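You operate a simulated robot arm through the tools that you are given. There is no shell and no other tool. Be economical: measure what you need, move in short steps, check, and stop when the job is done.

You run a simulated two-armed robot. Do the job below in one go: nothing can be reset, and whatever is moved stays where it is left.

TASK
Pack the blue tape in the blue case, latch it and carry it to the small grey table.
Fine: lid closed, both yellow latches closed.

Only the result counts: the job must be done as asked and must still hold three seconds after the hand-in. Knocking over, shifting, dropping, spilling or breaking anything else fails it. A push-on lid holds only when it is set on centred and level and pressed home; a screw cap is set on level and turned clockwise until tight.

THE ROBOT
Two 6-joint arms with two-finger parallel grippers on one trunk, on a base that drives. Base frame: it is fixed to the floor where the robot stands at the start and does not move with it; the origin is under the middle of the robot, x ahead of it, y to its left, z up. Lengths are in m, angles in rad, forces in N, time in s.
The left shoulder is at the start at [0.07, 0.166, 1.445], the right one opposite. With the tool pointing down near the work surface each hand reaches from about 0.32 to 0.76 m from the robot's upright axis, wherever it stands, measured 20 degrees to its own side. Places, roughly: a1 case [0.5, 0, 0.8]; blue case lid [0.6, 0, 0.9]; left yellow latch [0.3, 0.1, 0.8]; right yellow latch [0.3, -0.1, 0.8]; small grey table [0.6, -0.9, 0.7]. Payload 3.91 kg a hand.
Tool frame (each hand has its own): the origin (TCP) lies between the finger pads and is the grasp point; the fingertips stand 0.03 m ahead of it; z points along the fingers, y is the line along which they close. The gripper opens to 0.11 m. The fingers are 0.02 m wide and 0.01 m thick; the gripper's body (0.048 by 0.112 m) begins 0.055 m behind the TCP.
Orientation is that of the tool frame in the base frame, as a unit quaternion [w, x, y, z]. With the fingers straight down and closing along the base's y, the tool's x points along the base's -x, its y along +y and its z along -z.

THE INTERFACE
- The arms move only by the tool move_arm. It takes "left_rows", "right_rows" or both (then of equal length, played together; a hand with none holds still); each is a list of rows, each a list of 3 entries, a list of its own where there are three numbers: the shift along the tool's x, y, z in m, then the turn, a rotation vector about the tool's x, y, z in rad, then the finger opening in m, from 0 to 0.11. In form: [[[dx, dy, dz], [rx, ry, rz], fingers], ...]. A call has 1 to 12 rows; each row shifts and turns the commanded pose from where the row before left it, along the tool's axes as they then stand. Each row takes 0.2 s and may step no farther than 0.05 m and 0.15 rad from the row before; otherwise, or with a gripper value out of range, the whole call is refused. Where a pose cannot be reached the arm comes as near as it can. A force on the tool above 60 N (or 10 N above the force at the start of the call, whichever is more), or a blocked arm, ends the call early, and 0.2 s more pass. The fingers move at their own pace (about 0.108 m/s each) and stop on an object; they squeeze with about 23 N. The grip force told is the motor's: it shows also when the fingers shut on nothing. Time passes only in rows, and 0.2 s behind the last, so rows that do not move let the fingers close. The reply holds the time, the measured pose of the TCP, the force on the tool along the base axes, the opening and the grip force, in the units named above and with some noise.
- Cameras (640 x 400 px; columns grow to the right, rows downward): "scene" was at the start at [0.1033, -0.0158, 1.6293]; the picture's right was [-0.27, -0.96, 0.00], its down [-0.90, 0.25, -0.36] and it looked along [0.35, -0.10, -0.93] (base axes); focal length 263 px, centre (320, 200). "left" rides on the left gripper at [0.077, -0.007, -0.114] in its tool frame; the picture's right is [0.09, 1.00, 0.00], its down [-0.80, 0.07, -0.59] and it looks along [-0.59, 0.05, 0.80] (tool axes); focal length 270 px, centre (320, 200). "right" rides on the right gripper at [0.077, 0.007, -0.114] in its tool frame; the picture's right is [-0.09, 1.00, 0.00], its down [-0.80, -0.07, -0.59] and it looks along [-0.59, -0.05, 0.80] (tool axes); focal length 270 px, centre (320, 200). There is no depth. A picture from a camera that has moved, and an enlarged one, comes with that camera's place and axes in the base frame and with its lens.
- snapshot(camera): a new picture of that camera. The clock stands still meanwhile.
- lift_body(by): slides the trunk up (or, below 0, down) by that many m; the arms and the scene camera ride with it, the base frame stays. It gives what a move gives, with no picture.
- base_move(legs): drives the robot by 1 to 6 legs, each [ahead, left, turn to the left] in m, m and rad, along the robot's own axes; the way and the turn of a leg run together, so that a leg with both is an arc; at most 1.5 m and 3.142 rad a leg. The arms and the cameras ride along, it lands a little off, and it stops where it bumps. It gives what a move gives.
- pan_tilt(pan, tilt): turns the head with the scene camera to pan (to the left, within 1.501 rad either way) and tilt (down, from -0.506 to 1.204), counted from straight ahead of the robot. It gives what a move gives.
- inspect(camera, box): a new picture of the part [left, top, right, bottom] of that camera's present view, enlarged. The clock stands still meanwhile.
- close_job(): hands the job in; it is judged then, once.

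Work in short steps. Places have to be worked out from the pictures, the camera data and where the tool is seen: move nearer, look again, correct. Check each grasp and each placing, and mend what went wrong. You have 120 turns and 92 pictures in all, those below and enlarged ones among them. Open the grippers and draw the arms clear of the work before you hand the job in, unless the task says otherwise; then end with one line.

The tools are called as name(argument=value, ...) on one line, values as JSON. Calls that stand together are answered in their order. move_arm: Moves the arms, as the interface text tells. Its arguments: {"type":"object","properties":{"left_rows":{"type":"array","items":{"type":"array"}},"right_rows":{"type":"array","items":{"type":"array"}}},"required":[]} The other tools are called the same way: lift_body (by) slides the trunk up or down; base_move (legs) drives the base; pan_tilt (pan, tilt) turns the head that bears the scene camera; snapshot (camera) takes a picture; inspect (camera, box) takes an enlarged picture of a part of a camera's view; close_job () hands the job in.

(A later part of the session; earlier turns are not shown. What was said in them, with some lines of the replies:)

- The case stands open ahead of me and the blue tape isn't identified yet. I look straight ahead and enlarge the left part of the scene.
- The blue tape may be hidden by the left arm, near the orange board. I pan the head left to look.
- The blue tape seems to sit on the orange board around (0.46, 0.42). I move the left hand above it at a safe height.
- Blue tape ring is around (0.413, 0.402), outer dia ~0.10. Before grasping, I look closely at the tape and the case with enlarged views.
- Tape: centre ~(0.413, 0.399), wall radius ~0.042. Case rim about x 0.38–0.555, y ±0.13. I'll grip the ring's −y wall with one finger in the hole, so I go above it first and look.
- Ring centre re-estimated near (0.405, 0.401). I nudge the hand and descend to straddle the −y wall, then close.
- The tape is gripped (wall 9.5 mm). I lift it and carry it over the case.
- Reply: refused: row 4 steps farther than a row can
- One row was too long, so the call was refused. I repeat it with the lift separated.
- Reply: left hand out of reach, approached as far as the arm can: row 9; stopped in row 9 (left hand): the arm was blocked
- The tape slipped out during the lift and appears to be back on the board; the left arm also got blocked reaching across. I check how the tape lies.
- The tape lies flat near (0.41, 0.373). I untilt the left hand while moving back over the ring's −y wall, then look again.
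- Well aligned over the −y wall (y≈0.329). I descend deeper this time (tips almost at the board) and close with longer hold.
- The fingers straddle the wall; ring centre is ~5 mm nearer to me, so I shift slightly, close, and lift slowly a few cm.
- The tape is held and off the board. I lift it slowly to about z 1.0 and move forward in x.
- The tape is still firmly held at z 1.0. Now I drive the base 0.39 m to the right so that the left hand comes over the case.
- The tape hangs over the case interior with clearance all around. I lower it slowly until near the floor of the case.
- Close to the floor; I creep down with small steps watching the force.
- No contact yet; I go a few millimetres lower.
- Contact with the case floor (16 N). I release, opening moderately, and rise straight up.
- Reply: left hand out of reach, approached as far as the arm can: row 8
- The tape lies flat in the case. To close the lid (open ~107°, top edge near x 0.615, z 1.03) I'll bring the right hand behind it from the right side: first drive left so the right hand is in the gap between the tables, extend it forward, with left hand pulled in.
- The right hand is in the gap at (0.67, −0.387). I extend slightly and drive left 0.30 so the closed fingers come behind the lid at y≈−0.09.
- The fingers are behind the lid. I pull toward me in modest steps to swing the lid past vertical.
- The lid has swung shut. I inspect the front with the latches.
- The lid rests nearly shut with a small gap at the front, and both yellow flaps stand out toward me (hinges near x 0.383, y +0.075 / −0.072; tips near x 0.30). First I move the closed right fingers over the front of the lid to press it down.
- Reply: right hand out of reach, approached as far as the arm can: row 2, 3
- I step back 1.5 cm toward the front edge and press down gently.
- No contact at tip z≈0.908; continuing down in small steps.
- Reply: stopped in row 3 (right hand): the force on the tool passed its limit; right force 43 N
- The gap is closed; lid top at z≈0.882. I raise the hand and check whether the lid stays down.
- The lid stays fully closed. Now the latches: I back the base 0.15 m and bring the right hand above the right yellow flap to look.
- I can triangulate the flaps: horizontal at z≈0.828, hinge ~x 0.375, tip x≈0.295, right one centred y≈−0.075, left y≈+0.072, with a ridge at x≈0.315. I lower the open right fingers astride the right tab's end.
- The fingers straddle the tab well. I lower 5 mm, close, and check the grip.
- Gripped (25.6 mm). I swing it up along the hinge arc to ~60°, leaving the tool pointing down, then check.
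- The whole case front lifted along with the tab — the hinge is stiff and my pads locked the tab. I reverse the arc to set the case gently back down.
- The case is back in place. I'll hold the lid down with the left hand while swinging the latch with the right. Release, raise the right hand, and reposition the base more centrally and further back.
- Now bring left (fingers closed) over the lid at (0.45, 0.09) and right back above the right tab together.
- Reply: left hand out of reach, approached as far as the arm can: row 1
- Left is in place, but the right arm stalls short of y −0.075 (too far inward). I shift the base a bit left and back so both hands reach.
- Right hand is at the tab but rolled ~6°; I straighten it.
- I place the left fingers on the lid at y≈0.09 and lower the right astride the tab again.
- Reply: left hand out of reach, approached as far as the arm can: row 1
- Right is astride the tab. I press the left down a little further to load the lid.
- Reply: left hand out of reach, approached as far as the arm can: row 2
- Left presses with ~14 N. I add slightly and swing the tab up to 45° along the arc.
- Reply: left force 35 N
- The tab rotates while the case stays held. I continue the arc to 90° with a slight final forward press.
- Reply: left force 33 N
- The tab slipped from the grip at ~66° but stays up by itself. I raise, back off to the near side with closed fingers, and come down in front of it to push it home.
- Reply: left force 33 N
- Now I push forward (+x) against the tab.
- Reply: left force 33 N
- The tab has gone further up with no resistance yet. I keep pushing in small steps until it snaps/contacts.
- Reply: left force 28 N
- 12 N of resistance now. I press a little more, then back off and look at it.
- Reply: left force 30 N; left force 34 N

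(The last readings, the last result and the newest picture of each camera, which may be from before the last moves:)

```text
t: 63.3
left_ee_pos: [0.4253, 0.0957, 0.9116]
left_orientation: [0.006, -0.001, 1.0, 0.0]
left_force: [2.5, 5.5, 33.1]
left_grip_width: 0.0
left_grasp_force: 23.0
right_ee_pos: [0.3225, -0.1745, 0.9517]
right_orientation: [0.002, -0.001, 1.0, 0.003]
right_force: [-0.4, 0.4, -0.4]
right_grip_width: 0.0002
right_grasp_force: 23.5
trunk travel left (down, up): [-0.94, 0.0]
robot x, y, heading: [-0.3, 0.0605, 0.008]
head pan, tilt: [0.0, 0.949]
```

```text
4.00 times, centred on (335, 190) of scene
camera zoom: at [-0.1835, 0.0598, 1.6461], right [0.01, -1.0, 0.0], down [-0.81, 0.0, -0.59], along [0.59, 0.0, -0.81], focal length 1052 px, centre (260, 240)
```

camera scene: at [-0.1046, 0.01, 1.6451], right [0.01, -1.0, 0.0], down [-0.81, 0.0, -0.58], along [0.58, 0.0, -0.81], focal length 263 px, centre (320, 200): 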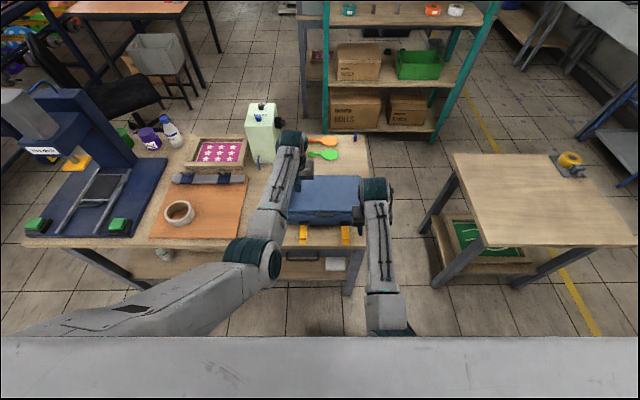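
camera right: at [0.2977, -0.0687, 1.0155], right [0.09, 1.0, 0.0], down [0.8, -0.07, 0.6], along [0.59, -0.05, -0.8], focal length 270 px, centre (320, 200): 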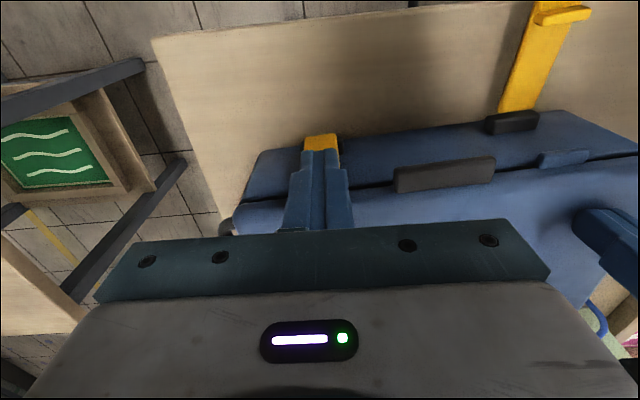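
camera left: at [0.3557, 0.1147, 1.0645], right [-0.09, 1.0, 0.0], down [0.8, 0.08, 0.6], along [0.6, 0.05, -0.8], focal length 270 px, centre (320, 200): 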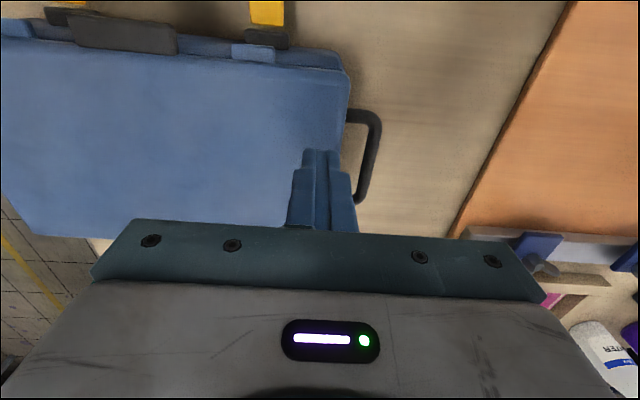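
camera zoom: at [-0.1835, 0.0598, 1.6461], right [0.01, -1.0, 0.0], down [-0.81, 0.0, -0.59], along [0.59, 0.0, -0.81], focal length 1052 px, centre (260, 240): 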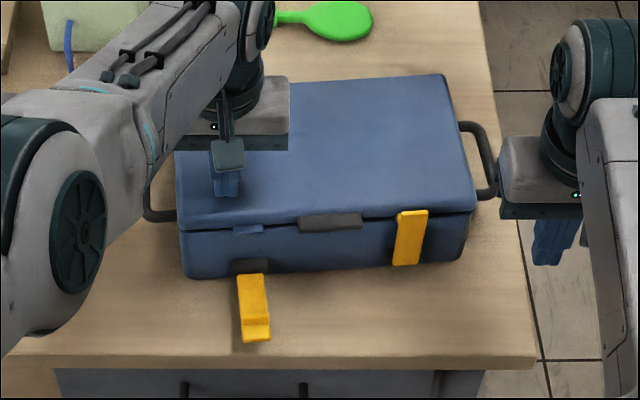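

The right latch is upright and flush and stays there; the case yawed slightly (~4–5°). Now mirror this for the left latch: raise left, shift the base right, then left hand over the left tab (near (0.309, 0.064)) and right hand over the lid.

move_arm(left_rows=[[[0, 0, -0.03], [0, 0, 0], 0.0], [[0, 0, -0.02], [0, 0, 0], 0.03]])

base_move(legs=[[0, -0.12, 0]])

move_arm(left_rows=[[[0.023, 0.018, 0], [0, 0, -0.02], 0.05], [[0.023, 0.018, 0], [0, 0, -0.02], 0.05], [[0.023, 0.018, 0], [0, 0, -0.02], 0.05], [[0.023, 0.018, 0], [0, 0, -0.02], 0.05], [[0.023, 0.018, 0], [0, 0, 0], 0.05]], right_rows=[[[-0.0216, 0.041, 0], [0, 0, 0], 0.0], [[-0.0216, 0.041, 0], [0, 0, 0], 0.0], [[-0.0216, 0.041, 0], [0, 0, 0], 0.0], [[-0.0216, 0.041, 0], [0, 0, 0], 0.0], [[-0.0216, 0.041, 0], [0, 0, 0], 0.0]])

snapshot(camera="left")

snapshot(camera="right")

```text
t: 63.9
left_ee_pos: [0.426, 0.0929, 0.9559]
left_orientation: [0.003, 0.0, 1.0, -0.001]
left_force: [-0.1, -0.4, -0.4]
left_grip_width: 0.03
left_grasp_force: 0.0
right_ee_pos: [0.3242, -0.1751, 0.9499]
right_orientation: [0.001, 0.0, 1.0, 0.003]
right_force: [0.5, 0.5, 0.2]
right_grip_width: 0.0
right_grasp_force: 23.0
trunk travel left (down, up): [-0.94, 0.0]
robot x, y, heading: [-0.3003, 0.059, 0.004]
head pan, tilt: [0.0, 0.949]
```

```text
t: 65.1
left_ee_pos: [0.4295, -0.0221, 0.9553]
left_orientation: [0.002, -0.002, 1.0, -0.001]
left_force: [-0.7, -0.3, -0.4]
left_grip_width: 0.0299
left_grasp_force: 0.0
right_ee_pos: [0.326, -0.2909, 0.9497]
right_orientation: [0.0, 0.0, 1.0, 0.0]
right_force: [1.4, -0.2, -0.1]
right_grip_width: 0.0
right_grasp_force: 22.8
trunk travel left (down, up): [-0.94, 0.0]
robot x, y, heading: [-0.2984, -0.0593, 0.006]
head pan, tilt: [0.0, 0.949]
```

```text
t: 66.3
left_ee_pos: [0.3093, 0.0635, 0.9516]
left_orientation: [0.003, -0.044, 0.999, -0.003]
left_force: [-0.9, 0.3, 0.9]
left_grip_width: 0.0499
left_grasp_force: 0.0
right_ee_pos: [0.4314, -0.0855, 0.9478]
right_orientation: [0.0, -0.001, 1.0, 0.0]
right_force: [-0.5, 0.3, -0.5]
right_grip_width: 0.0
right_grasp_force: 23.4
trunk travel left (down, up): [-0.94, 0.0]
robot x, y, heading: [-0.2958, -0.06, 0.006]
head pan, tilt: [0.0, 0.949]
```

```text
28 pictures are left
camera left: at [0.2329, 0.0506, 1.0677], right [-0.17, 0.99, -0.01], down [0.79, 0.14, 0.6], along [0.59, 0.1, -0.8], focal length 270 px, centre (320, 200)
```

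left: 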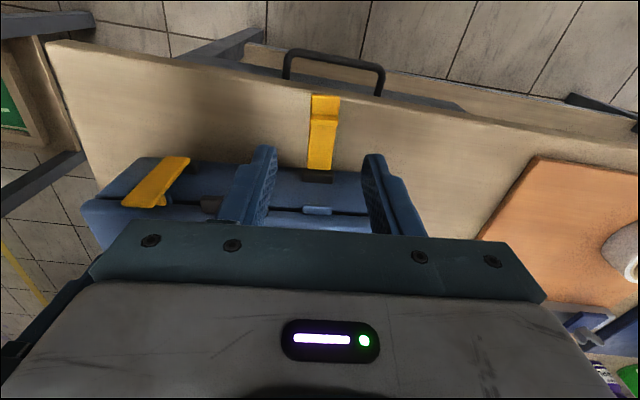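

```text
27 pictures are left
camera right: at [0.3551, -0.078, 1.0617], right [0.09, 1.0, 0.0], down [0.8, -0.07, 0.59], along [0.59, -0.05, -0.8], focal length 270 px, centre (320, 200)
```

right: 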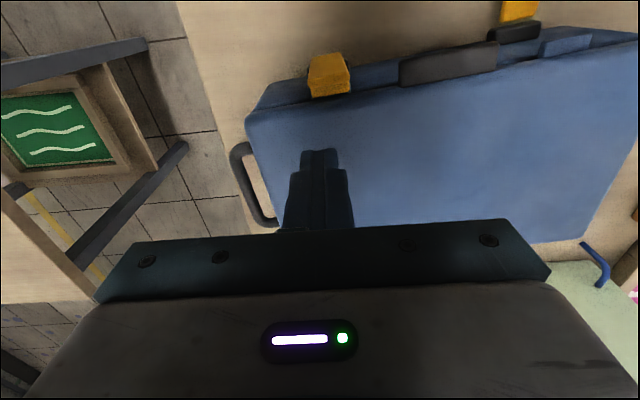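

Both aligned. I lower the left astride the tab and the right onto the lid.

move_arm(left_rows=[[[0, 0.002, 0.03], [0, 0, 0], 0.05], [[0, 0, 0.035], [0, 0, 0], 0.05], [[0, 0, 0.035], [0, 0, 0], 0.05], [[0, 0, 0.016], [0, 0, 0], 0.05]], right_rows=[[[0, 0, 0.012], [0, 0, 0], 0.0], [[0, 0, 0.012], [0, 0, 0], 0.0], [[0, 0, 0.008], [0, 0, 0], 0.0], [[0, 0, 0.004], [0, 0, 0], 0.0]])

move_arm(left_rows=[[[0, 0, 0], [0, 0, 0], 0.01], [[0, 0, 0], [0, 0, 0], 0.01], [[0, 0, 0], [0, 0, 0], 0.01]], right_rows=[[[0, 0, 0.003], [0, 0, 0], 0.0], [[0, 0, 0.002], [0, 0, 0], 0.0], [[0, 0, 0.002], [0, 0, 0], 0.0]])

inspect(camera="left", box=[180, 40, 460, 230])

```text
t: 67.3
left_ee_pos: [0.3107, 0.0615, 0.8378]
left_orientation: [0.002, -0.042, 0.999, 0.0]
left_force: [0.5, 0.1, -0.5]
left_grip_width: 0.0499
left_grasp_force: 0.1
right_ee_pos: [0.4325, -0.0874, 0.9132]
right_orientation: [-0.001, 0.0, 1.0, 0.002]
right_force: [-0.2, 0.0, 0.0]
right_grip_width: 0.0
right_grasp_force: 22.8
trunk travel left (down, up): [-0.94, 0.0]
robot x, y, heading: [-0.2999, -0.0606, 0.004]
head pan, tilt: [0.0, 0.949]
```

```text
t: 68.1
left_ee_pos: [0.3103, 0.0631, 0.8382]
left_orientation: [0.002, -0.042, 0.999, -0.001]
left_force: [6.5, 0.0, -0.5]
left_grip_width: 0.0259
left_grasp_force: 23.1
right_ee_pos: [0.4309, -0.087, 0.9123]
right_orientation: [0.002, -0.001, 1.0, 0.001]
right_force: [0.6, 3.0, 22.0]
right_grip_width: 0.0001
right_grasp_force: 22.7
right hand out of reach, approached as far as the arm can: row 1
trunk travel left (down, up): [-0.94, 0.0]
robot x, y, heading: [-0.2994, -0.0565, 0.005]
head pan, tilt: [0.0, 0.949]
```

```text
2.11 times, centred on (320, 135) of left
camera zoom: at [0.2318, 0.0495, 0.9534], right [-0.17, 0.99, 0.0], down [0.79, 0.14, 0.6], along [0.59, 0.1, -0.8], focal length 569 px, centre (320, 337)
```

zoom: 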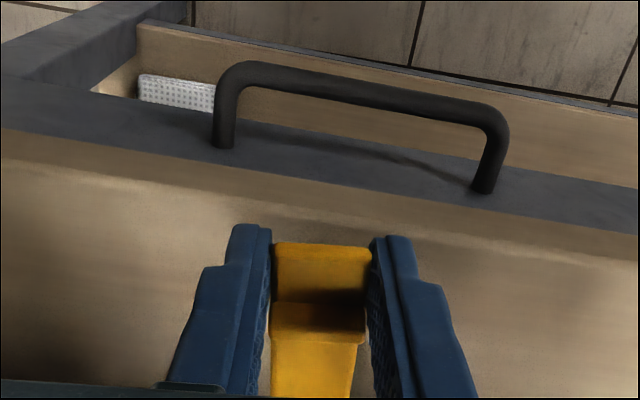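

Tab gripped, lid held at 22 N. I swing the left tab up along its arc to 75°.

move_arm(left_rows=[[[-0.0006, 0, -0.0087], [0, 0, 0], 0.01], [[-0.0017, 0, -0.0086], [0, 0, 0], 0.01], [[-0.0028, 0, -0.0083], [0, 0, 0], 0.01], [[-0.0039, 0, -0.0079], [0, 0, 0], 0.01], [[-0.0048, 0, -0.0073], [0, 0, 0], 0.01], [[-0.0058, 0, -0.0066], [0, 0, 0], 0.01], [[-0.0066, 0, -0.0058], [0, 0, 0], 0.01], [[-0.0073, 0, -0.0048], [0, 0, 0], 0.01], [[-0.0079, 0, -0.0039], [0, 0, 0], 0.01], [[-0.0083, 0, -0.0028], [0, 0, 0], 0.01]], right_rows=[[[0, 0, 0.003], [0, 0, 0], 0.0], [[0, 0, 0], [0, 0, 0], 0.0], [[0, 0, 0], [0, 0, 0], 0.0], [[0, 0, 0], [0, 0, 0], 0.0], [[0, 0, 0], [0, 0, 0], 0.0], [[0, 0, 0], [0, 0, 0], 0.0], [[0, 0, 0], [0, 0, 0], 0.0], [[0, 0, 0], [0, 0, 0], 0.0], [[0, 0, 0], [0, 0, 0], 0.0], [[0, 0, 0], [0, 0, 0], 0.0]])

snapshot(camera="left")

```text
t: 70.3
left_ee_pos: [0.358, 0.0677, 0.9062]
left_orientation: [0.004, -0.042, 0.999, -0.001]
left_force: [-9.7, 7.6, 3.0]
left_grip_width: 0.0252
left_grasp_force: 22.3
right_ee_pos: [0.4283, -0.0886, 0.9125]
right_orientation: [0.004, -0.001, 1.0, -0.001]
right_force: [14.6, 1.7, 28.3]
right_grip_width: 0.0003
right_grasp_force: 22.6
right hand out of reach, approached as far as the arm can: row 1
trunk travel left (down, up): [-0.94, 0.0]
robot x, y, heading: [-0.2976, -0.0551, 0.006]
head pan, tilt: [0.0, 0.949]
```

```text
25 pictures are left
camera left: at [0.2796, 0.0551, 1.0206], right [-0.17, 0.98, 0.0], down [0.79, 0.14, 0.6], along [0.59, 0.1, -0.8], focal length 270 px, centre (320, 200)
```

left: 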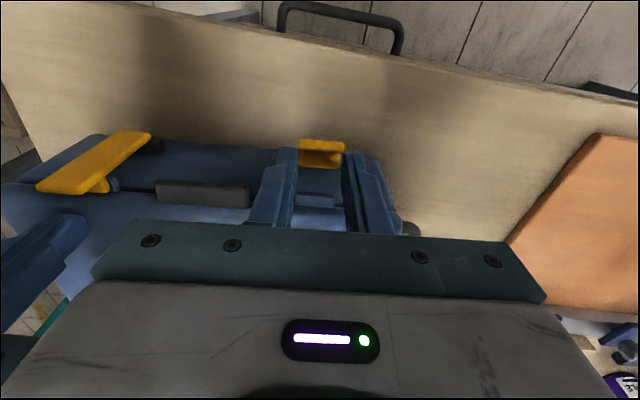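

Left tab is at ~70°. I release it, back off, close the fingers and come down on its near side for the push.

move_arm(left_rows=[[[0, 0, 0], [0, 0, 0], 0.05], [[0, 0, 0], [0, 0, 0], 0.05], [[0, 0, -0.04], [0, 0, 0], 0.05], [[0.035, 0, 0], [0, 0, 0], 0.0], [[0.035, 0, 0], [0, 0, 0], 0.0], [[0, 0, 0], [0, 0, 0], 0.0], [[0, 0, 0.023], [0, 0, 0], 0.0], [[0, 0, 0.023], [0, 0, 0], 0.0]])

move_arm(left_rows=[[[-0.02, 0, 0], [0, 0, 0], 0.0], [[-0.015, 0, 0], [0, 0, 0], 0.0], [[-0.012, 0, 0], [0, 0, 0], 0.0], [[-0.01, 0, 0], [0, 0, 0], 0.0], [[-0.008, 0, 0], [0, 0, 0], 0.0], [[-0.006, 0, 0], [0, 0, 0], 0.0]])

snapshot(camera="left")

```text
t: 72.1
left_ee_pos: [0.2868, 0.0596, 0.8953]
left_orientation: [0.003, -0.041, 0.999, -0.001]
left_force: [-0.1, -0.3, 0.7]
left_grip_width: 0.0001
left_grasp_force: 22.8
right_ee_pos: [0.4273, -0.088, 0.9112]
right_orientation: [0.004, -0.001, 1.0, 0.001]
right_force: [9.0, 1.6, 33.4]
right_grip_width: 0.0
right_grasp_force: 23.2
trunk travel left (down, up): [-0.94, 0.0]
robot x, y, heading: [-0.2991, -0.06, 0.007]
head pan, tilt: [0.0, 0.949]
```

```text
t: 73.5
left_ee_pos: [0.3581, 0.0679, 0.8993]
left_orientation: [0.003, -0.042, 0.999, 0.0]
left_force: [-0.2, 0.0, -0.9]
left_grip_width: 0.0001
left_grasp_force: 22.9
right_ee_pos: [0.4277, -0.0899, 0.9118]
right_orientation: [0.004, -0.001, 1.0, 0.002]
right_force: [9.0, 0.8, 33.6]
right_grip_width: 0.0
right_grasp_force: 22.9
trunk travel left (down, up): [-0.94, 0.0]
robot x, y, heading: [-0.304, -0.0556, -0.0]
head pan, tilt: [0.0, 0.949]
```

```text
24 pictures are left
camera left: at [0.2802, 0.0543, 1.0148], right [-0.17, 0.99, 0.0], down [0.79, 0.14, 0.6], along [0.59, 0.1, -0.8], focal length 270 px, centre (320, 200)
```

left: 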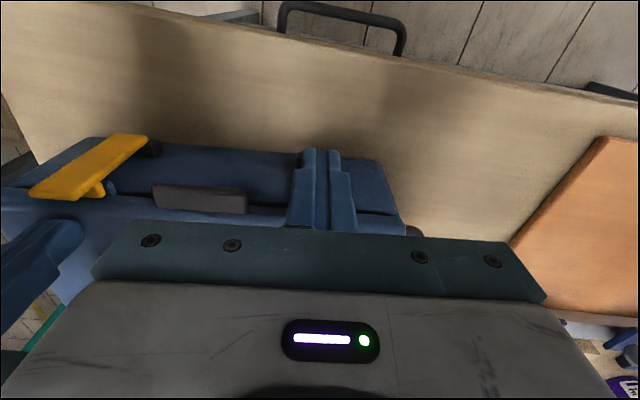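

Tab is being pushed in; I continue in small steps until it seats.

move_arm(left_rows=[[[-0.005, 0, 0], [0, 0, 0], 0.0], [[-0.004, 0, 0], [0, 0, 0], 0.0], [[-0.004, 0, 0], [0, 0, 0], 0.0], [[-0.004, 0, 0], [0, 0, 0], 0.0], [[-0.003, 0, 0], [0, 0, 0], 0.0], [[0, 0, 0], [0, 0, 0], 0.0]])

```text
t: 74.9
left_ee_pos: [0.3786, 0.068, 0.8998]
left_orientation: [0.003, -0.042, 0.999, -0.001]
left_force: [-11.7, 2.7, -2.4]
left_grip_width: 0.0
left_grasp_force: 23.3
right_ee_pos: [0.4275, -0.0897, 0.9113]
right_orientation: [0.003, 0.0, 1.0, 0.002]
right_force: [10.8, -0.6, 31.7]
right_grip_width: 0.0
right_grasp_force: 23.2
trunk travel left (down, up): [-0.94, 0.0]
robot x, y, heading: [-0.2995, -0.0569, 0.004]
head pan, tilt: [0.0, 0.949]
```

12 N of contact. I press a touch more, then back both hands away and inspect both latches.

move_arm(left_rows=[[[-0.004, 0, 0], [0, 0, 0], 0.0], [[-0.003, 0, 0], [0, 0, 0], 0.0], [[0, 0, 0], [0, 0, 0], 0.0]])

move_arm(left_rows=[[[0.04, 0, 0], [0, 0, 0], 0.0], [[0.03, 0, 0], [0, 0, 0], 0.0], [[0, 0.03, -0.03], [0, 0, 0], 0.0], [[0, 0.045, -0.02], [0, 0, 0], 0.0], [[0, 0.045, 0], [0, 0, 0], 0.0], [[0, 0.045, 0], [0, 0, 0], 0.0]], right_rows=[[[0, 0, -0.03], [0, 0, 0], 0.0], [[0, 0, -0.02], [0, 0, 0], 0.0], [[0, -0.045, 0], [0, 0, 0], 0.0], [[0, -0.045, 0], [0, 0, 0], 0.0], [[0, -0.045, 0], [0, 0, 0], 0.0], [[0.03, -0.03, 0], [0, 0, 0], 0.0]])

inspect(camera="scene", box=[240, 150, 360, 240])

```text
t: 75.7
left_ee_pos: [0.3859, 0.0678, 0.9005]
left_orientation: [0.004, -0.043, 0.999, -0.002]
left_force: [-11.2, 1.5, 3.9]
left_grip_width: 0.0003
left_grasp_force: 22.8
right_ee_pos: [0.4267, -0.0896, 0.9115]
right_orientation: [0.003, 0.0, 1.0, 0.002]
right_force: [13.2, -0.8, 27.9]
right_grip_width: 0.0001
right_grasp_force: 23.2
trunk travel left (down, up): [-0.94, 0.0]
robot x, y, heading: [-0.297, -0.0575, 0.003]
head pan, tilt: [0.0, 0.949]
```

```text
t: 77.1
left_ee_pos: [0.3043, 0.2294, 0.9476]
left_orientation: [0.003, -0.042, 0.999, -0.002]
left_force: [0.1, -0.2, 0.6]
left_grip_width: 0.0
left_grasp_force: 22.8
right_ee_pos: [0.3965, -0.2554, 0.9579]
right_orientation: [0.0, 0.0, 1.0, 0.002]
right_force: [-0.2, 0.1, 0.1]
right_grip_width: 0.0001
right_grasp_force: 22.6
trunk travel left (down, up): [-0.94, 0.0]
robot x, y, heading: [-0.2954, -0.0619, 0.01]
head pan, tilt: [0.0, 0.949]
```

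```text
4.44 times, centred on (300, 195) of scene
camera zoom: at [-0.1784, -0.0575, 1.6457], right [0.0, -1.0, 0.0], down [-0.81, 0.0, -0.58], along [0.58, 0.0, -0.81], focal length 1169 px, centre (409, 222)
```

zoom: 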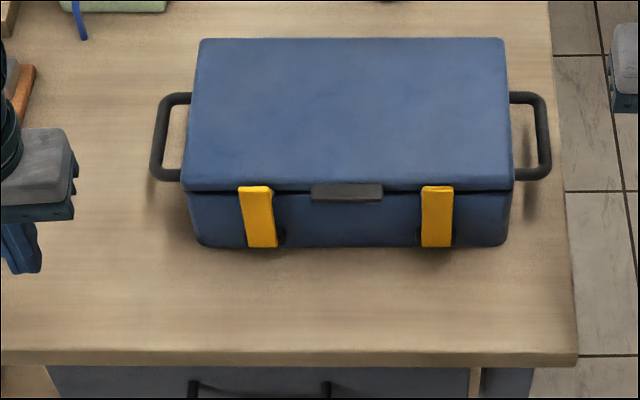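

Both latches are upright against the lid and the case is square again. I verify engagement with the oblique wrist views.

inspect(camera="left", box=[0, 20, 320, 220])

inspect(camera="right", box=[320, 0, 640, 200])

```text
2.00 times, centred on (160, 120) of left
camera zoom: at [0.226, 0.2166, 1.0626], right [-0.17, 0.99, 0.0], down [0.79, 0.14, 0.6], along [0.59, 0.1, -0.8], focal length 541 px, centre (640, 360)
```

zoom: 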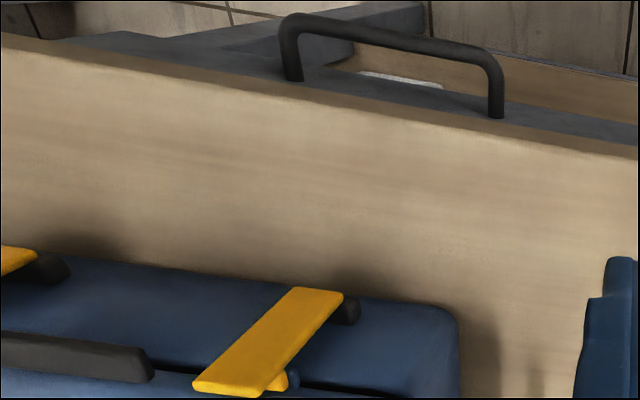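

```text
2.00 times, centred on (480, 100) of right
camera zoom: at [0.3188, -0.249, 1.0716], right [0.09, 1.0, 0.0], down [0.8, -0.07, 0.59], along [0.59, -0.05, -0.8], focal length 541 px, centre (0, 400)
```

zoom: 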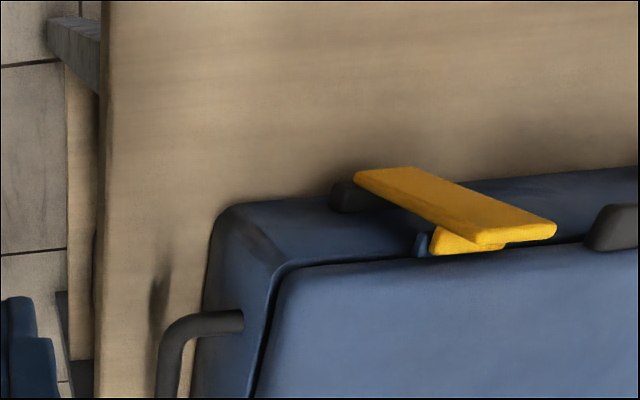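

Both latches' ridges sit over the lid catches and the tabs are vertical. Next the handles: bars at about (0.49, +0.166) and (0.49, −0.178), z≈0.844. I drive forward so both hands reach them.

base_move(legs=[[0.187, 0.052, 0]])

snapshot(camera="scene")

```text
t: 78.7
left_ee_pos: [0.4898, 0.2786, 0.948]
left_orientation: [0.005, -0.042, 0.999, -0.001]
left_force: [-0.7, -0.5, 0.6]
left_grip_width: 0.0001
left_grasp_force: 23.4
right_ee_pos: [0.5836, -0.2041, 0.9572]
right_orientation: [0.001, 0.0, 1.0, 0.002]
right_force: [0.5, 1.0, -0.5]
right_grip_width: 0.0002
right_grasp_force: 22.9
trunk travel left (down, up): [-0.94, 0.0]
robot x, y, heading: [-0.1113, -0.0061, 0.004]
head pan, tilt: [0.0, 0.949]
```

```text
20 pictures are left
camera scene: at [0.0071, -0.0076, 1.6459], right [0.0, -1.0, 0.0], down [-0.81, 0.0, -0.58], along [0.58, 0.0, -0.81], focal length 263 px, centre (320, 200)
```

scene: 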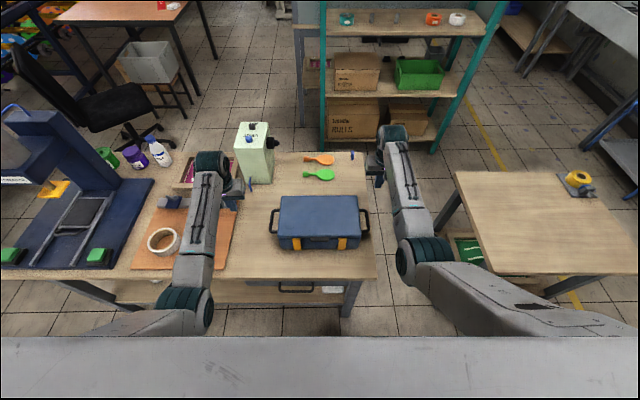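

I bring both hands above the handle bars with fingers opened to 34 mm and straighten the left's yaw.

move_arm(left_rows=[[[0, 0, 0], [0, 0, 0.084], 0.034], [[0, -0.04, 0], [0, 0, 0], 0.034], [[0, -0.04, 0], [0, 0, 0], 0.034], [[0, -0.03, 0], [0, 0, 0], 0.034]], right_rows=[[[0.03, 0, 0], [0, 0, 0], 0.034], [[0.03, 0.008, 0], [0, 0, 0], 0.034], [[0.034, 0.008, 0], [0, 0, 0], 0.034], [[0, 0.008, 0], [0, 0, 0], 0.034]])

snapshot(camera="left")

snapshot(camera="right")

```text
t: 79.7
left_ee_pos: [0.4922, 0.1709, 0.946]
left_orientation: [0.003, 0.0, 1.0, -0.001]
left_force: [-0.6, -0.1, 0.5]
left_grip_width: 0.034
left_grasp_force: 0.1
right_ee_pos: [0.4925, -0.1792, 0.9564]
right_orientation: [-0.001, 0.0, 1.0, 0.002]
right_force: [-0.5, 0.7, 0.4]
right_grip_width: 0.0342
right_grasp_force: 0.1
trunk travel left (down, up): [-0.94, 0.0]
robot x, y, heading: [-0.1089, -0.0085, 0.006]
head pan, tilt: [0.0, 0.949]
```

```text
19 pictures are left
camera left: at [0.4136, 0.1635, 1.0611], right [-0.09, 1.0, 0.0], down [0.8, 0.07, 0.6], along [0.6, 0.05, -0.8], focal length 270 px, centre (320, 200)
```

left: 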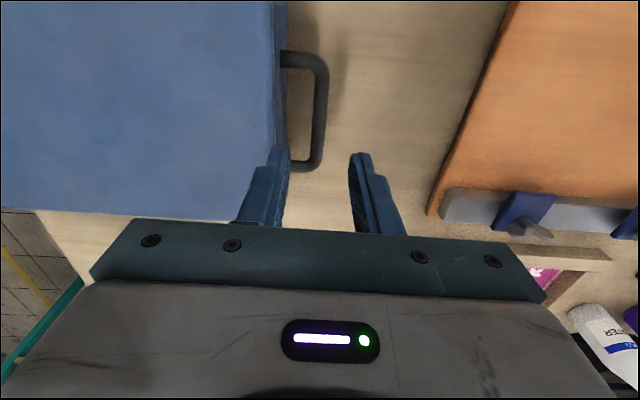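

```text
18 pictures are left
camera right: at [0.4146, -0.1728, 1.0708], right [0.09, 1.0, 0.0], down [0.8, -0.07, 0.59], along [0.59, -0.05, -0.81], focal length 270 px, centre (320, 200)
```

right: 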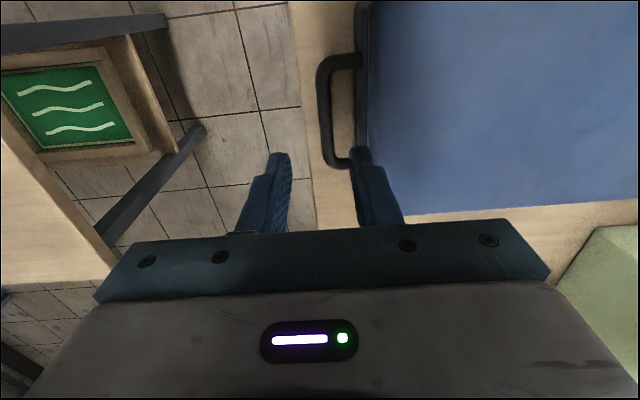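

Bars located at y≈0.170 and y≈−0.173. I shift the right +5 mm, set openings to 30 mm and descend onto both handles.

move_arm(left_rows=[[[0, -0.001, 0.03], [0, 0, 0], 0.03], [[0, 0, 0.03], [0, 0, 0], 0.03], [[0, 0, 0.02], [0, 0, 0], 0.03], [[0, 0, 0.015], [0, 0, 0], 0.03], [[0, 0, 0.011], [0, 0, 0], 0.03]], right_rows=[[[0, 0.005, 0.035], [0, 0, 0], 0.03], [[0, 0, 0.035], [0, 0, 0], 0.03], [[0, 0, 0.02], [0, 0, 0], 0.03], [[0, 0, 0.015], [0, 0, 0], 0.03], [[0, 0, 0.011], [0, 0, 0], 0.03]])

snapshot(camera="left")

snapshot(camera="right")

```text
t: 80.9
left_ee_pos: [0.494, 0.1683, 0.8407]
left_orientation: [0.003, 0.0, 1.0, 0.0]
left_force: [0.2, 0.3, 0.2]
left_grip_width: 0.0298
left_grasp_force: 0.1
right_ee_pos: [0.4918, -0.1738, 0.8405]
right_orientation: [-0.001, 0.001, 1.0, 0.001]
right_force: [-0.7, 0.4, 0.7]
right_grip_width: 0.0302
right_grasp_force: 0.0
trunk travel left (down, up): [-0.94, 0.0]
robot x, y, heading: [-0.112, -0.0024, 0.002]
head pan, tilt: [0.0, 0.949]
```

```text
17 pictures are left
camera left: at [0.4155, 0.1619, 0.9558], right [-0.09, 1.0, 0.0], down [0.8, 0.07, 0.6], along [0.6, 0.05, -0.8], focal length 270 px, centre (320, 200)
```

left: 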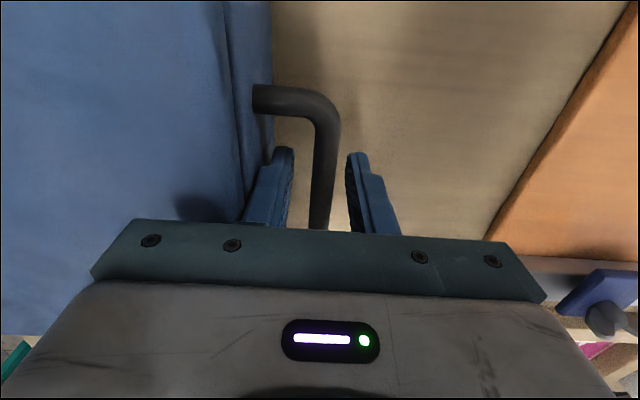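

```text
16 pictures are left
camera right: at [0.4144, -0.1679, 0.9538], right [0.09, 1.0, 0.0], down [0.8, -0.07, 0.59], along [0.59, -0.05, -0.81], focal length 270 px, centre (320, 200)
```

right: 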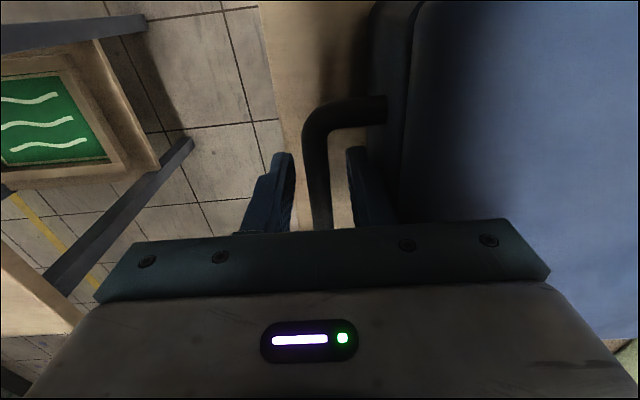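

Both hands straddle the bars. I close the grippers and lift slowly together a few centimetres.

move_arm(left_rows=[[[0, 0, 0], [0, 0, 0], 0.0], [[0, 0, 0], [0, 0, 0], 0.0], [[0, 0, 0], [0, 0, 0], 0.0], [[0, 0, -0.008], [0, 0, 0], 0.0], [[0, 0, -0.012], [0, 0, 0], 0.0], [[0, 0, -0.015], [0, 0, 0], 0.0], [[0, 0, -0.015], [0, 0, 0], 0.0]], right_rows=[[[0, 0, 0], [0, 0, 0], 0.0], [[0, 0, 0], [0, 0, 0], 0.0], [[0, 0, 0], [0, 0, 0], 0.0], [[0, 0, -0.008], [0, 0, 0], 0.0], [[0, 0, -0.012], [0, 0, 0], 0.0], [[0, 0, -0.015], [0, 0, 0], 0.0], [[0, 0, -0.015], [0, 0, 0], 0.0]])

snapshot(camera="scene")

```text
t: 82.5
left_ee_pos: [0.4948, 0.1682, 0.8897]
left_orientation: [0.001, 0.001, 1.0, 0.0]
left_force: [0.1, -9.8, -7.0]
left_grip_width: 0.0118
left_grasp_force: 22.0
right_ee_pos: [0.4928, -0.1742, 0.8892]
right_orientation: [-0.001, 0.0, 1.0, 0.001]
right_force: [0.6, 8.8, -6.7]
right_grip_width: 0.0119
right_grasp_force: 23.1
trunk travel left (down, up): [-0.94, 0.0]
robot x, y, heading: [-0.1107, -0.0042, 0.004]
head pan, tilt: [0.0, 0.949]
```

```text
15 pictures are left
camera scene: at [0.0141, -0.0063, 1.6452], right [0.0, -1.0, 0.0], down [-0.81, 0.0, -0.58], along [0.58, 0.0, -0.81], focal length 263 px, centre (320, 200)
```

scene: 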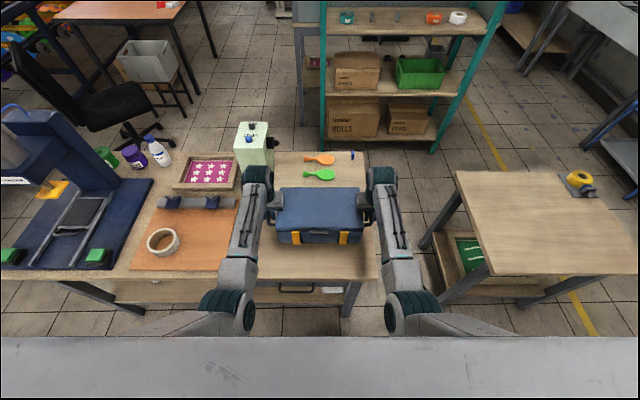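

The case lifts evenly (~7 N per hand), latches holding. The small table's top works out to z≈0.73, spanning x 0.34–0.84, y from −0.6 to about −1.25. I lift further, then drive right in stages.

move_arm(left_rows=[[[0, 0, -0.015], [0, 0, 0], 0.0], [[0, 0, -0.02], [0, 0, 0], 0.0], [[0, 0, -0.015], [0, 0, 0], 0.0]], right_rows=[[[0, 0, -0.015], [0, 0, 0], 0.0], [[0, 0, -0.02], [0, 0, 0], 0.0], [[0, 0, -0.015], [0, 0, 0], 0.0]])

base_move(legs=[[0, -0.25, 0], [0, -0.2, 0]])

snapshot(camera="scene")

```text
t: 83.3
left_ee_pos: [0.4938, 0.1685, 0.94]
left_orientation: [0.001, 0.001, 1.0, -0.002]
left_force: [-0.2, -16.7, -6.7]
left_grip_width: 0.0115
left_grasp_force: 23.3
right_ee_pos: [0.4912, -0.1749, 0.9381]
right_orientation: [-0.001, 0.0, 1.0, 0.002]
right_force: [0.4, 15.5, -7.1]
right_grip_width: 0.0121
right_grasp_force: 23.1
trunk travel left (down, up): [-0.94, 0.0]
robot x, y, heading: [-0.1079, -0.0086, 0.004]
head pan, tilt: [0.0, 0.949]
```

```text
t: 86.3
left_ee_pos: [0.4962, -0.2707, 0.9385]
left_orientation: [0.001, 0.0, 1.0, -0.004]
left_force: [1.3, -27.0, -6.6]
left_grip_width: 0.0116
left_grasp_force: 23.2
right_ee_pos: [0.4919, -0.6121, 0.9392]
right_orientation: [-0.003, 0.001, 1.0, 0.001]
right_force: [-1.4, 27.7, -6.3]
right_grip_width: 0.0121
right_grasp_force: 23.5
trunk travel left (down, up): [-0.94, 0.0]
robot x, y, heading: [-0.1078, -0.444, 0.002]
head pan, tilt: [0.0, 0.949]
```

```text
14 pictures are left
camera scene: at [0.0153, -0.4417, 1.6452], right [0.0, -1.0, 0.0], down [-0.81, 0.0, -0.58], along [0.58, 0.0, -0.81], focal length 263 px, centre (320, 200)
```

scene: 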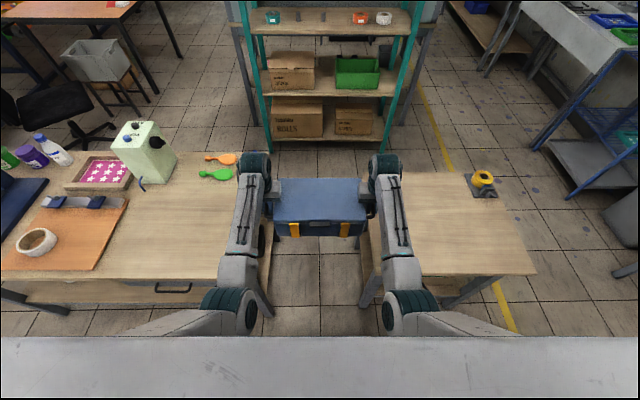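

Case is level, between the tables. I relieve the pull between the hands by 2 mm each, then drive the remaining 0.42 m right and 0.05 ahead.

move_arm(left_rows=[[[0, -0.002, 0], [0, 0, 0], 0.0]], right_rows=[[[0, 0.002, 0], [0, 0, 0], 0.0]])

base_move(legs=[[0, -0.22, 0], [0, -0.2, 0], [0.05, 0, 0]])

snapshot(camera="scene")

```text
t: 86.7
left_ee_pos: [0.4952, -0.2734, 0.9385]
left_orientation: [0.001, 0.001, 1.0, 0.001]
left_force: [0.5, 17.3, -6.5]
left_grip_width: 0.0118
left_grasp_force: 23.0
right_ee_pos: [0.4919, -0.6153, 0.9369]
right_orientation: [-0.002, 0.001, 1.0, 0.0]
right_force: [0.1, -16.9, -5.9]
right_grip_width: 0.0119
right_grasp_force: 23.5
trunk travel left (down, up): [-0.94, 0.0]
robot x, y, heading: [-0.1102, -0.4436, -0.003]
head pan, tilt: [0.0, 0.949]
```

```text
t: 90.1
left_ee_pos: [0.5378, -0.6972, 0.9446]
left_orientation: [0.006, 0.004, 1.0, 0.001]
left_force: [-0.6, 34.9, -5.0]
left_grip_width: 0.0119
left_grasp_force: 22.6
right_ee_pos: [0.5327, -1.0388, 0.9435]
right_orientation: [0.003, 0.004, 1.0, -0.002]
right_force: [-2.7, -34.6, -5.7]
right_grip_width: 0.0121
right_grasp_force: 23.2
trunk travel left (down, up): [-0.94, 0.0]
robot x, y, heading: [-0.0566, -0.8685, -0.002]
head pan, tilt: [0.0, 0.949]
```

```text
13 pictures are left
camera scene: at [0.0502, -0.8667, 1.6465], right [0.0, -1.0, 0.0], down [-0.81, 0.0, -0.59], along [0.59, 0.0, -0.81], focal length 263 px, centre (320, 200)
```

scene: 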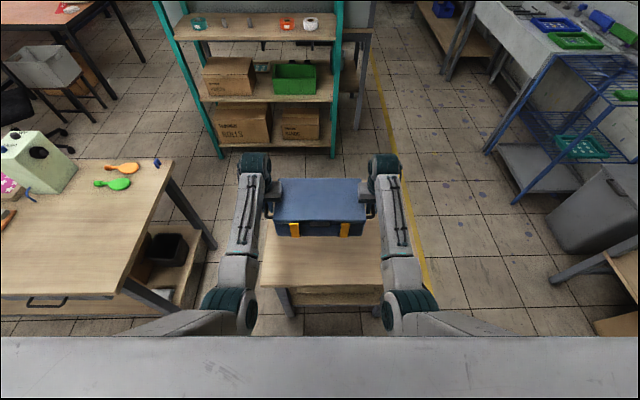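

The case is over the small table. I relieve the squeeze (~1.5 mm each outward) and lower both hands together to just above the table.

move_arm(left_rows=[[[0, 0.0015, 0], [0, 0, 0], 0.0], [[0, 0, 0.02], [0, 0, 0], 0.0], [[0, 0, 0.02], [0, 0, 0], 0.0], [[0, 0, 0.02], [0, 0, 0], 0.0], [[0, 0, 0.02], [0, 0, 0], 0.0]], right_rows=[[[0, -0.0015, 0], [0, 0, 0], 0.0], [[0, 0, 0.02], [0, 0, 0], 0.0], [[0, 0, 0.02], [0, 0, 0], 0.0], [[0, 0, 0.02], [0, 0, 0], 0.0], [[0, 0, 0.02], [0, 0, 0], 0.0]])

snapshot(camera="right")

snapshot(camera="left")

```text
t: 91.3
left_ee_pos: [0.5436, -0.6983, 0.858]
left_orientation: [0.002, 0.003, 1.0, 0.0]
left_force: [0.6, -16.0, -6.4]
left_grip_width: 0.0118
left_grasp_force: 23.4
right_ee_pos: [0.5384, -1.0408, 0.8567]
right_orientation: [-0.002, 0.005, 1.0, 0.0]
right_force: [0.2, 15.1, -6.2]
right_grip_width: 0.0119
right_grasp_force: 22.7
trunk travel left (down, up): [-0.94, 0.0]
robot x, y, heading: [-0.0632, -0.868, -0.0]
head pan, tilt: [0.0, 0.949]
```

```text
12 pictures are left
camera right: at [0.4618, -1.0332, 0.9726], right [0.1, 1.0, 0.0], down [0.8, -0.08, 0.59], along [0.59, -0.06, -0.81], focal length 270 px, centre (320, 200)
```

right: 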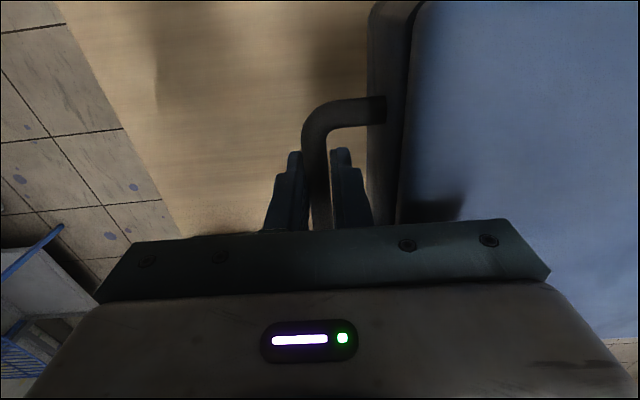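

```text
11 pictures are left
camera left: at [0.4657, -0.7037, 0.9743], right [-0.08, 1.0, 0.0], down [0.8, 0.06, 0.6], along [0.6, 0.05, -0.8], focal length 270 px, centre (320, 200)
```

left: 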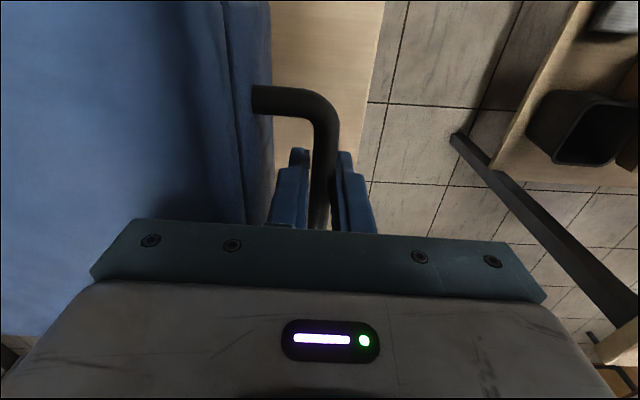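

The case sits well within the tabletop (edges at y≈−0.64 and −1.23). I continue lowering, then creep to contact.

move_arm(left_rows=[[[0, 0, 0.015], [0, 0, 0], 0.0], [[0, 0, 0.015], [0, 0, 0], 0.0], [[0, 0, 0.01], [0, 0, 0], 0.0], [[0, 0, 0.006], [0, 0, 0], 0.0], [[0, 0, 0.005], [0, 0, 0], 0.0]], right_rows=[[[0, 0, 0.015], [0, 0, 0], 0.0], [[0, 0, 0.015], [0, 0, 0], 0.0], [[0, 0, 0.01], [0, 0, 0], 0.0], [[0, 0, 0.006], [0, 0, 0], 0.0], [[0, 0, 0.005], [0, 0, 0], 0.0]])

```text
t: 92.5
left_ee_pos: [0.5451, -0.697, 0.8075]
left_orientation: [0.0, 0.003, 1.0, -0.001]
left_force: [0.1, -27.4, -5.6]
left_grip_width: 0.0118
left_grasp_force: 23.5
right_ee_pos: [0.5385, -1.0401, 0.8063]
right_orientation: [-0.001, 0.004, 1.0, 0.003]
right_force: [0.7, 26.8, -6.4]
right_grip_width: 0.0117
right_grasp_force: 22.6
trunk travel left (down, up): [-0.94, 0.0]
robot x, y, heading: [-0.0599, -0.8715, -0.001]
head pan, tilt: [0.0, 0.949]
```

Not touching yet (still carrying ~6 N each). I creep lower, easing the pull.

move_arm(left_rows=[[[0, -0.001, 0.004], [0, 0, 0], 0.0], [[0, 0, 0.004], [0, 0, 0], 0.0], [[0, 0, 0.004], [0, 0, 0], 0.0]], right_rows=[[[0, 0.001, 0.004], [0, 0, 0], 0.0], [[0, 0, 0.004], [0, 0, 0], 0.0], [[0, 0, 0.004], [0, 0, 0], 0.0]])

```text
t: 93.3
left_ee_pos: [0.5455, -0.6963, 0.7965]
left_orientation: [0.001, 0.002, 1.0, 0.0]
left_force: [-0.9, -23.6, -6.3]
left_grip_width: 0.0122
left_grasp_force: 22.4
right_ee_pos: [0.538, -1.0402, 0.7953]
right_orientation: [-0.002, 0.005, 1.0, 0.001]
right_force: [-0.2, 23.4, -6.9]
right_grip_width: 0.012
right_grasp_force: 22.7
trunk travel left (down, up): [-0.94, 0.0]
robot x, y, heading: [-0.0573, -0.8712, -0.003]
head pan, tilt: [0.0, 0.949]
```

move_arm(left_rows=[[[0, -0.001, 0.003], [0, 0, 0], 0.0], [[0, 0, 0.003], [0, 0, 0], 0.0]], right_rows=[[[0, 0.001, 0.003], [0, 0, 0], 0.0], [[0, 0, 0.003], [0, 0, 0], 0.0]])

```text
t: 93.9
left_ee_pos: [0.5454, -0.6978, 0.7898]
left_orientation: [0.001, 0.004, 1.0, 0.003]
left_force: [-0.2, -14.2, -6.3]
left_grip_width: 0.012
left_grasp_force: 22.8
right_ee_pos: [0.5378, -1.0405, 0.7889]
right_orientation: [-0.001, 0.004, 1.0, 0.001]
right_force: [-0.3, 15.1, -6.7]
right_grip_width: 0.012
right_grasp_force: 23.3
trunk travel left (down, up): [-0.94, 0.0]
robot x, y, heading: [-0.0616, -0.8683, -0.002]
head pan, tilt: [0.0, 0.949]
```

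Still hanging; continuing in small steps.

move_arm(left_rows=[[[0, 0, 0.003], [0, 0, 0], 0.0], [[0, 0, 0.003], [0, 0, 0], 0.0], [[0, 0, 0.003], [0, 0, 0], 0.0]], right_rows=[[[0, 0, 0.003], [0, 0, 0], 0.0], [[0, 0, 0.003], [0, 0, 0], 0.0], [[0, 0, 0.003], [0, 0, 0], 0.0]])

```text
t: 94.7
left_ee_pos: [0.5462, -0.6987, 0.78]
left_orientation: [0.0, 0.003, 1.0, 0.001]
left_force: [0.2, -8.9, -6.1]
left_grip_width: 0.0119
left_grasp_force: 23.3
right_ee_pos: [0.5387, -1.0409, 0.7796]
right_orientation: [-0.001, 0.004, 1.0, -0.001]
right_force: [0.1, 7.6, -6.7]
right_grip_width: 0.0122
right_grasp_force: 22.5
trunk travel left (down, up): [-0.94, 0.0]
robot x, y, heading: [-0.0606, -0.8685, 0.0]
head pan, tilt: [0.0, 0.949]
```

move_arm(left_rows=[[[0, 0, 0.003], [0, 0, 0], 0.0], [[0, 0, 0.003], [0, 0, 0], 0.0], [[0, 0, 0.003], [0, 0, 0], 0.0]], right_rows=[[[0, 0, 0.003], [0, 0, 0], 0.0], [[0, 0, 0.003], [0, 0, 0], 0.0], [[0, 0, 0.003], [0, 0, 0], 0.0]])

inspect(camera="scene", box=[230, 140, 410, 300])

```text
t: 95.5
left_ee_pos: [0.5458, -0.6974, 0.7722]
left_orientation: [0.001, 0.003, 1.0, 0.002]
left_force: [0.5, -0.5, -6.7]
left_grip_width: 0.0119
left_grasp_force: 23.1
right_ee_pos: [0.5395, -1.0401, 0.7703]
right_orientation: [-0.001, 0.004, 1.0, -0.001]
right_force: [0.0, -0.1, -5.5]
right_grip_width: 0.012
right_grasp_force: 23.0
trunk travel left (down, up): [-0.94, 0.0]
robot x, y, heading: [-0.0627, -0.8679, -0.004]
head pan, tilt: [0.0, 0.949]
```

```text
2.50 times, centred on (320, 220) of scene
camera zoom: at [0.0638, -0.8691, 1.6452], right [0.0, -1.0, 0.0], down [-0.81, 0.0, -0.58], along [0.58, 0.0, -0.81], focal length 658 px, centre (320, 150)
```

zoom: 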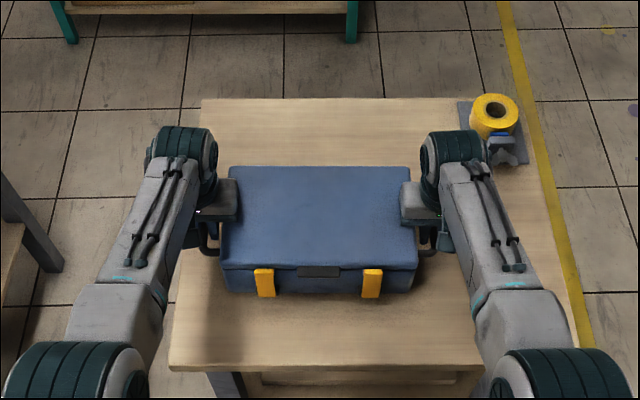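

Still slightly above the table (shadow below). Two more small descents.

move_arm(left_rows=[[[0, 0, 0.003], [0, 0, 0], 0.0], [[0, 0, 0.003], [0, 0, 0], 0.0], [[0, 0, 0.003], [0, 0, 0], 0.0], [[0, 0, 0.003], [0, 0, 0], 0.0]], right_rows=[[[0, 0, 0.003], [0, 0, 0], 0.0], [[0, 0, 0.003], [0, 0, 0], 0.0], [[0, 0, 0.003], [0, 0, 0], 0.0], [[0, 0, 0.003], [0, 0, 0], 0.0]])

```text
t: 96.5
left_ee_pos: [0.5443, -0.697, 0.7615]
left_orientation: [0.001, 0.004, 1.0, 0.002]
left_force: [0.9, 7.3, -5.7]
left_grip_width: 0.0117
left_grasp_force: 23.3
right_ee_pos: [0.5383, -1.0402, 0.7593]
right_orientation: [0.0, 0.004, 1.0, -0.001]
right_force: [-0.4, -6.3, 0.2]
right_grip_width: 0.0119
right_grasp_force: 23.3
trunk travel left (down, up): [-0.94, 0.0]
robot x, y, heading: [-0.0597, -0.8667, -0.005]
head pan, tilt: [0.0, 0.949]
```

The right side has just touched (force ~0). I lower the left a bit more, right by 1 mm.

move_arm(left_rows=[[[0, 0.0005, 0.002], [0, 0, 0], 0.0], [[0, 0, 0.002], [0, 0, 0], 0.0]], right_rows=[[[0, -0.0005, 0.001], [0, 0, 0], 0.0], [[0, 0, 0], [0, 0, 0], 0.0]])

```text
t: 97.1
left_ee_pos: [0.5444, -0.6978, 0.76]
left_orientation: [0.005, 0.004, 1.0, 0.001]
left_force: [-2.7, 6.0, 18.0]
left_grip_width: 0.012
left_grasp_force: 22.9
right_ee_pos: [0.5353, -1.04, 0.7614]
right_orientation: [0.001, 0.004, 1.0, 0.0]
right_force: [2.2, -5.1, -0.2]
right_grip_width: 0.0119
right_grasp_force: 23.1
trunk travel left (down, up): [-0.94, 0.0]
robot x, y, heading: [-0.0606, -0.8651, -0.002]
head pan, tilt: [0.0, 0.949]
```

The case rests on the table. I open both grippers to 30 mm (room between bar and case) and rise straight up slowly.

move_arm(left_rows=[[[0, 0, -0.0015], [0, 0, 0], 0.028], [[0, 0, 0], [0, 0, 0], 0.028], [[0, 0, 0], [0, 0, 0], 0.028], [[0, 0, -0.02], [0, 0, 0], 0.028], [[0, 0, -0.03], [0, 0, 0], 0.028], [[0, 0, -0.04], [0, 0, 0], 0.028], [[0, 0, -0.045], [0, 0, 0], 0.028], [[0, 0, -0.045], [0, 0, 0], 0.028]], right_rows=[[[0, 0, 0], [0, 0, 0], 0.028], [[0, 0, 0], [0, 0, 0], 0.028], [[0, 0, 0], [0, 0, 0], 0.028], [[0, 0, -0.02], [0, 0, 0], 0.028], [[0, 0, -0.03], [0, 0, 0], 0.028], [[0, 0, -0.04], [0, 0, 0], 0.028], [[0, 0, -0.045], [0, 0, 0], 0.028], [[0, 0, -0.045], [0, 0, 0], 0.028]])

inspect(camera="scene", box=[230, 140, 410, 300])

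```text
t: 98.9
left_ee_pos: [0.5414, -0.6985, 0.9382]
left_orientation: [0.002, 0.005, 1.0, 0.001]
left_force: [-1.1, -0.5, 0.3]
left_grip_width: 0.0281
left_grasp_force: 0.0
right_ee_pos: [0.5369, -1.0392, 0.9399]
right_orientation: [-0.001, 0.004, 1.0, 0.0]
right_force: [0.2, -0.4, 1.2]
right_grip_width: 0.0281
right_grasp_force: 0.1
trunk travel left (down, up): [-0.94, 0.0]
robot x, y, heading: [-0.0574, -0.8642, -0.001]
head pan, tilt: [0.0, 0.949]
```

```text
2.50 times, centred on (320, 220) of scene
camera zoom: at [0.0596, -0.8693, 1.6455], right [0.0, -1.0, 0.0], down [-0.81, 0.0, -0.58], along [0.58, 0.0, -0.81], focal length 658 px, centre (320, 150)
```

zoom: 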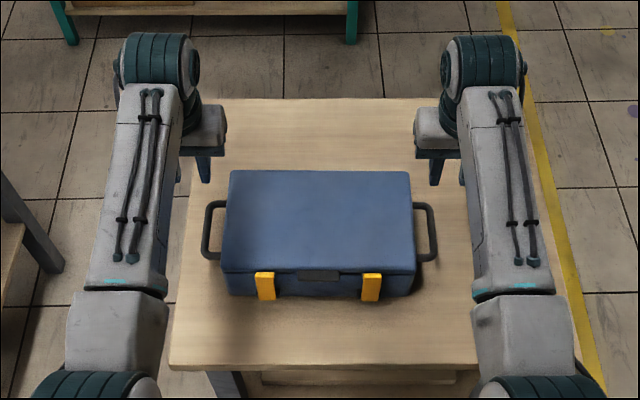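

The case is down and released. I back the base away to clear the arms and inspect the latches closely.

base_move(legs=[[-0.25, 0, 0]])

inspect(camera="scene", box=[280, 140, 360, 220])

snapshot(camera="scene")

```text
t: 100.7
left_ee_pos: [0.2948, -0.6977, 0.9375]
left_orientation: [0.0, 0.004, 1.0, 0.0]
left_force: [0.9, 0.1, 0.6]
left_grip_width: 0.0283
left_grasp_force: 0.1
right_ee_pos: [0.2892, -1.04, 0.938]
right_orientation: [-0.001, 0.005, 1.0, 0.0]
right_force: [0.2, 0.2, -0.3]
right_grip_width: 0.0283
right_grasp_force: 0.2
trunk travel left (down, up): [-0.94, 0.0]
robot x, y, heading: [-0.3136, -0.8664, -0.004]
head pan, tilt: [0.0, 0.949]
```

```text
5.00 times, centred on (320, 180) of scene
camera zoom: at [-0.1855, -0.8683, 1.6452], right [0.0, -1.0, 0.0], down [-0.81, 0.0, -0.58], along [0.58, 0.0, -0.81], focal length 1315 px, centre (320, 300)
```

zoom: 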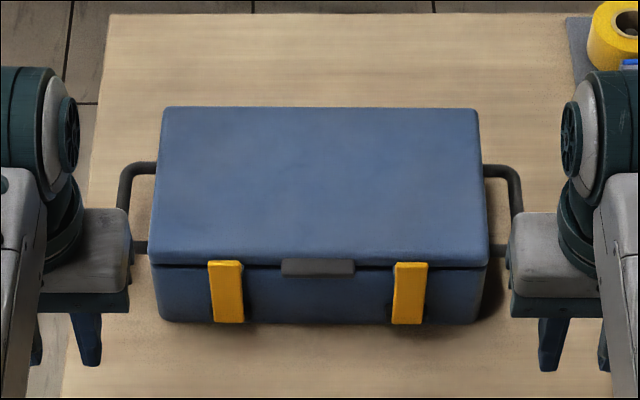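

```text
7 pictures are left
camera scene: at [-0.1855, -0.8683, 1.6452], right [0.0, -1.0, 0.0], down [-0.81, 0.0, -0.58], along [0.58, 0.0, -0.81], focal length 263 px, centre (320, 200)
```

scene: 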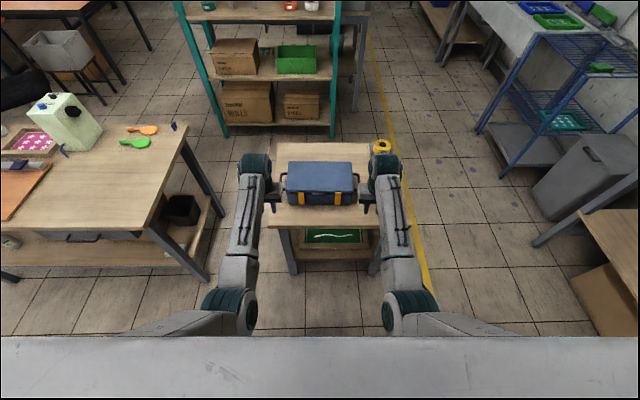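

Both yellow latches stand vertical over the lid catches, the lid is shut, the case rests on the small table, nothing else is disturbed, and the arms are clear with grippers open. I hand in the job.

close_job()

```text
The job is handed in.
```

The blue tape is packed in the blue case, the lid is closed, both yellow latches are closed, and the case stands on the small grey table. The tape slipped once and dropped back onto its board before I packed it. I judged the latches closed from the pictures and from the case lifting without the lid opening. I did not pull on them to test.
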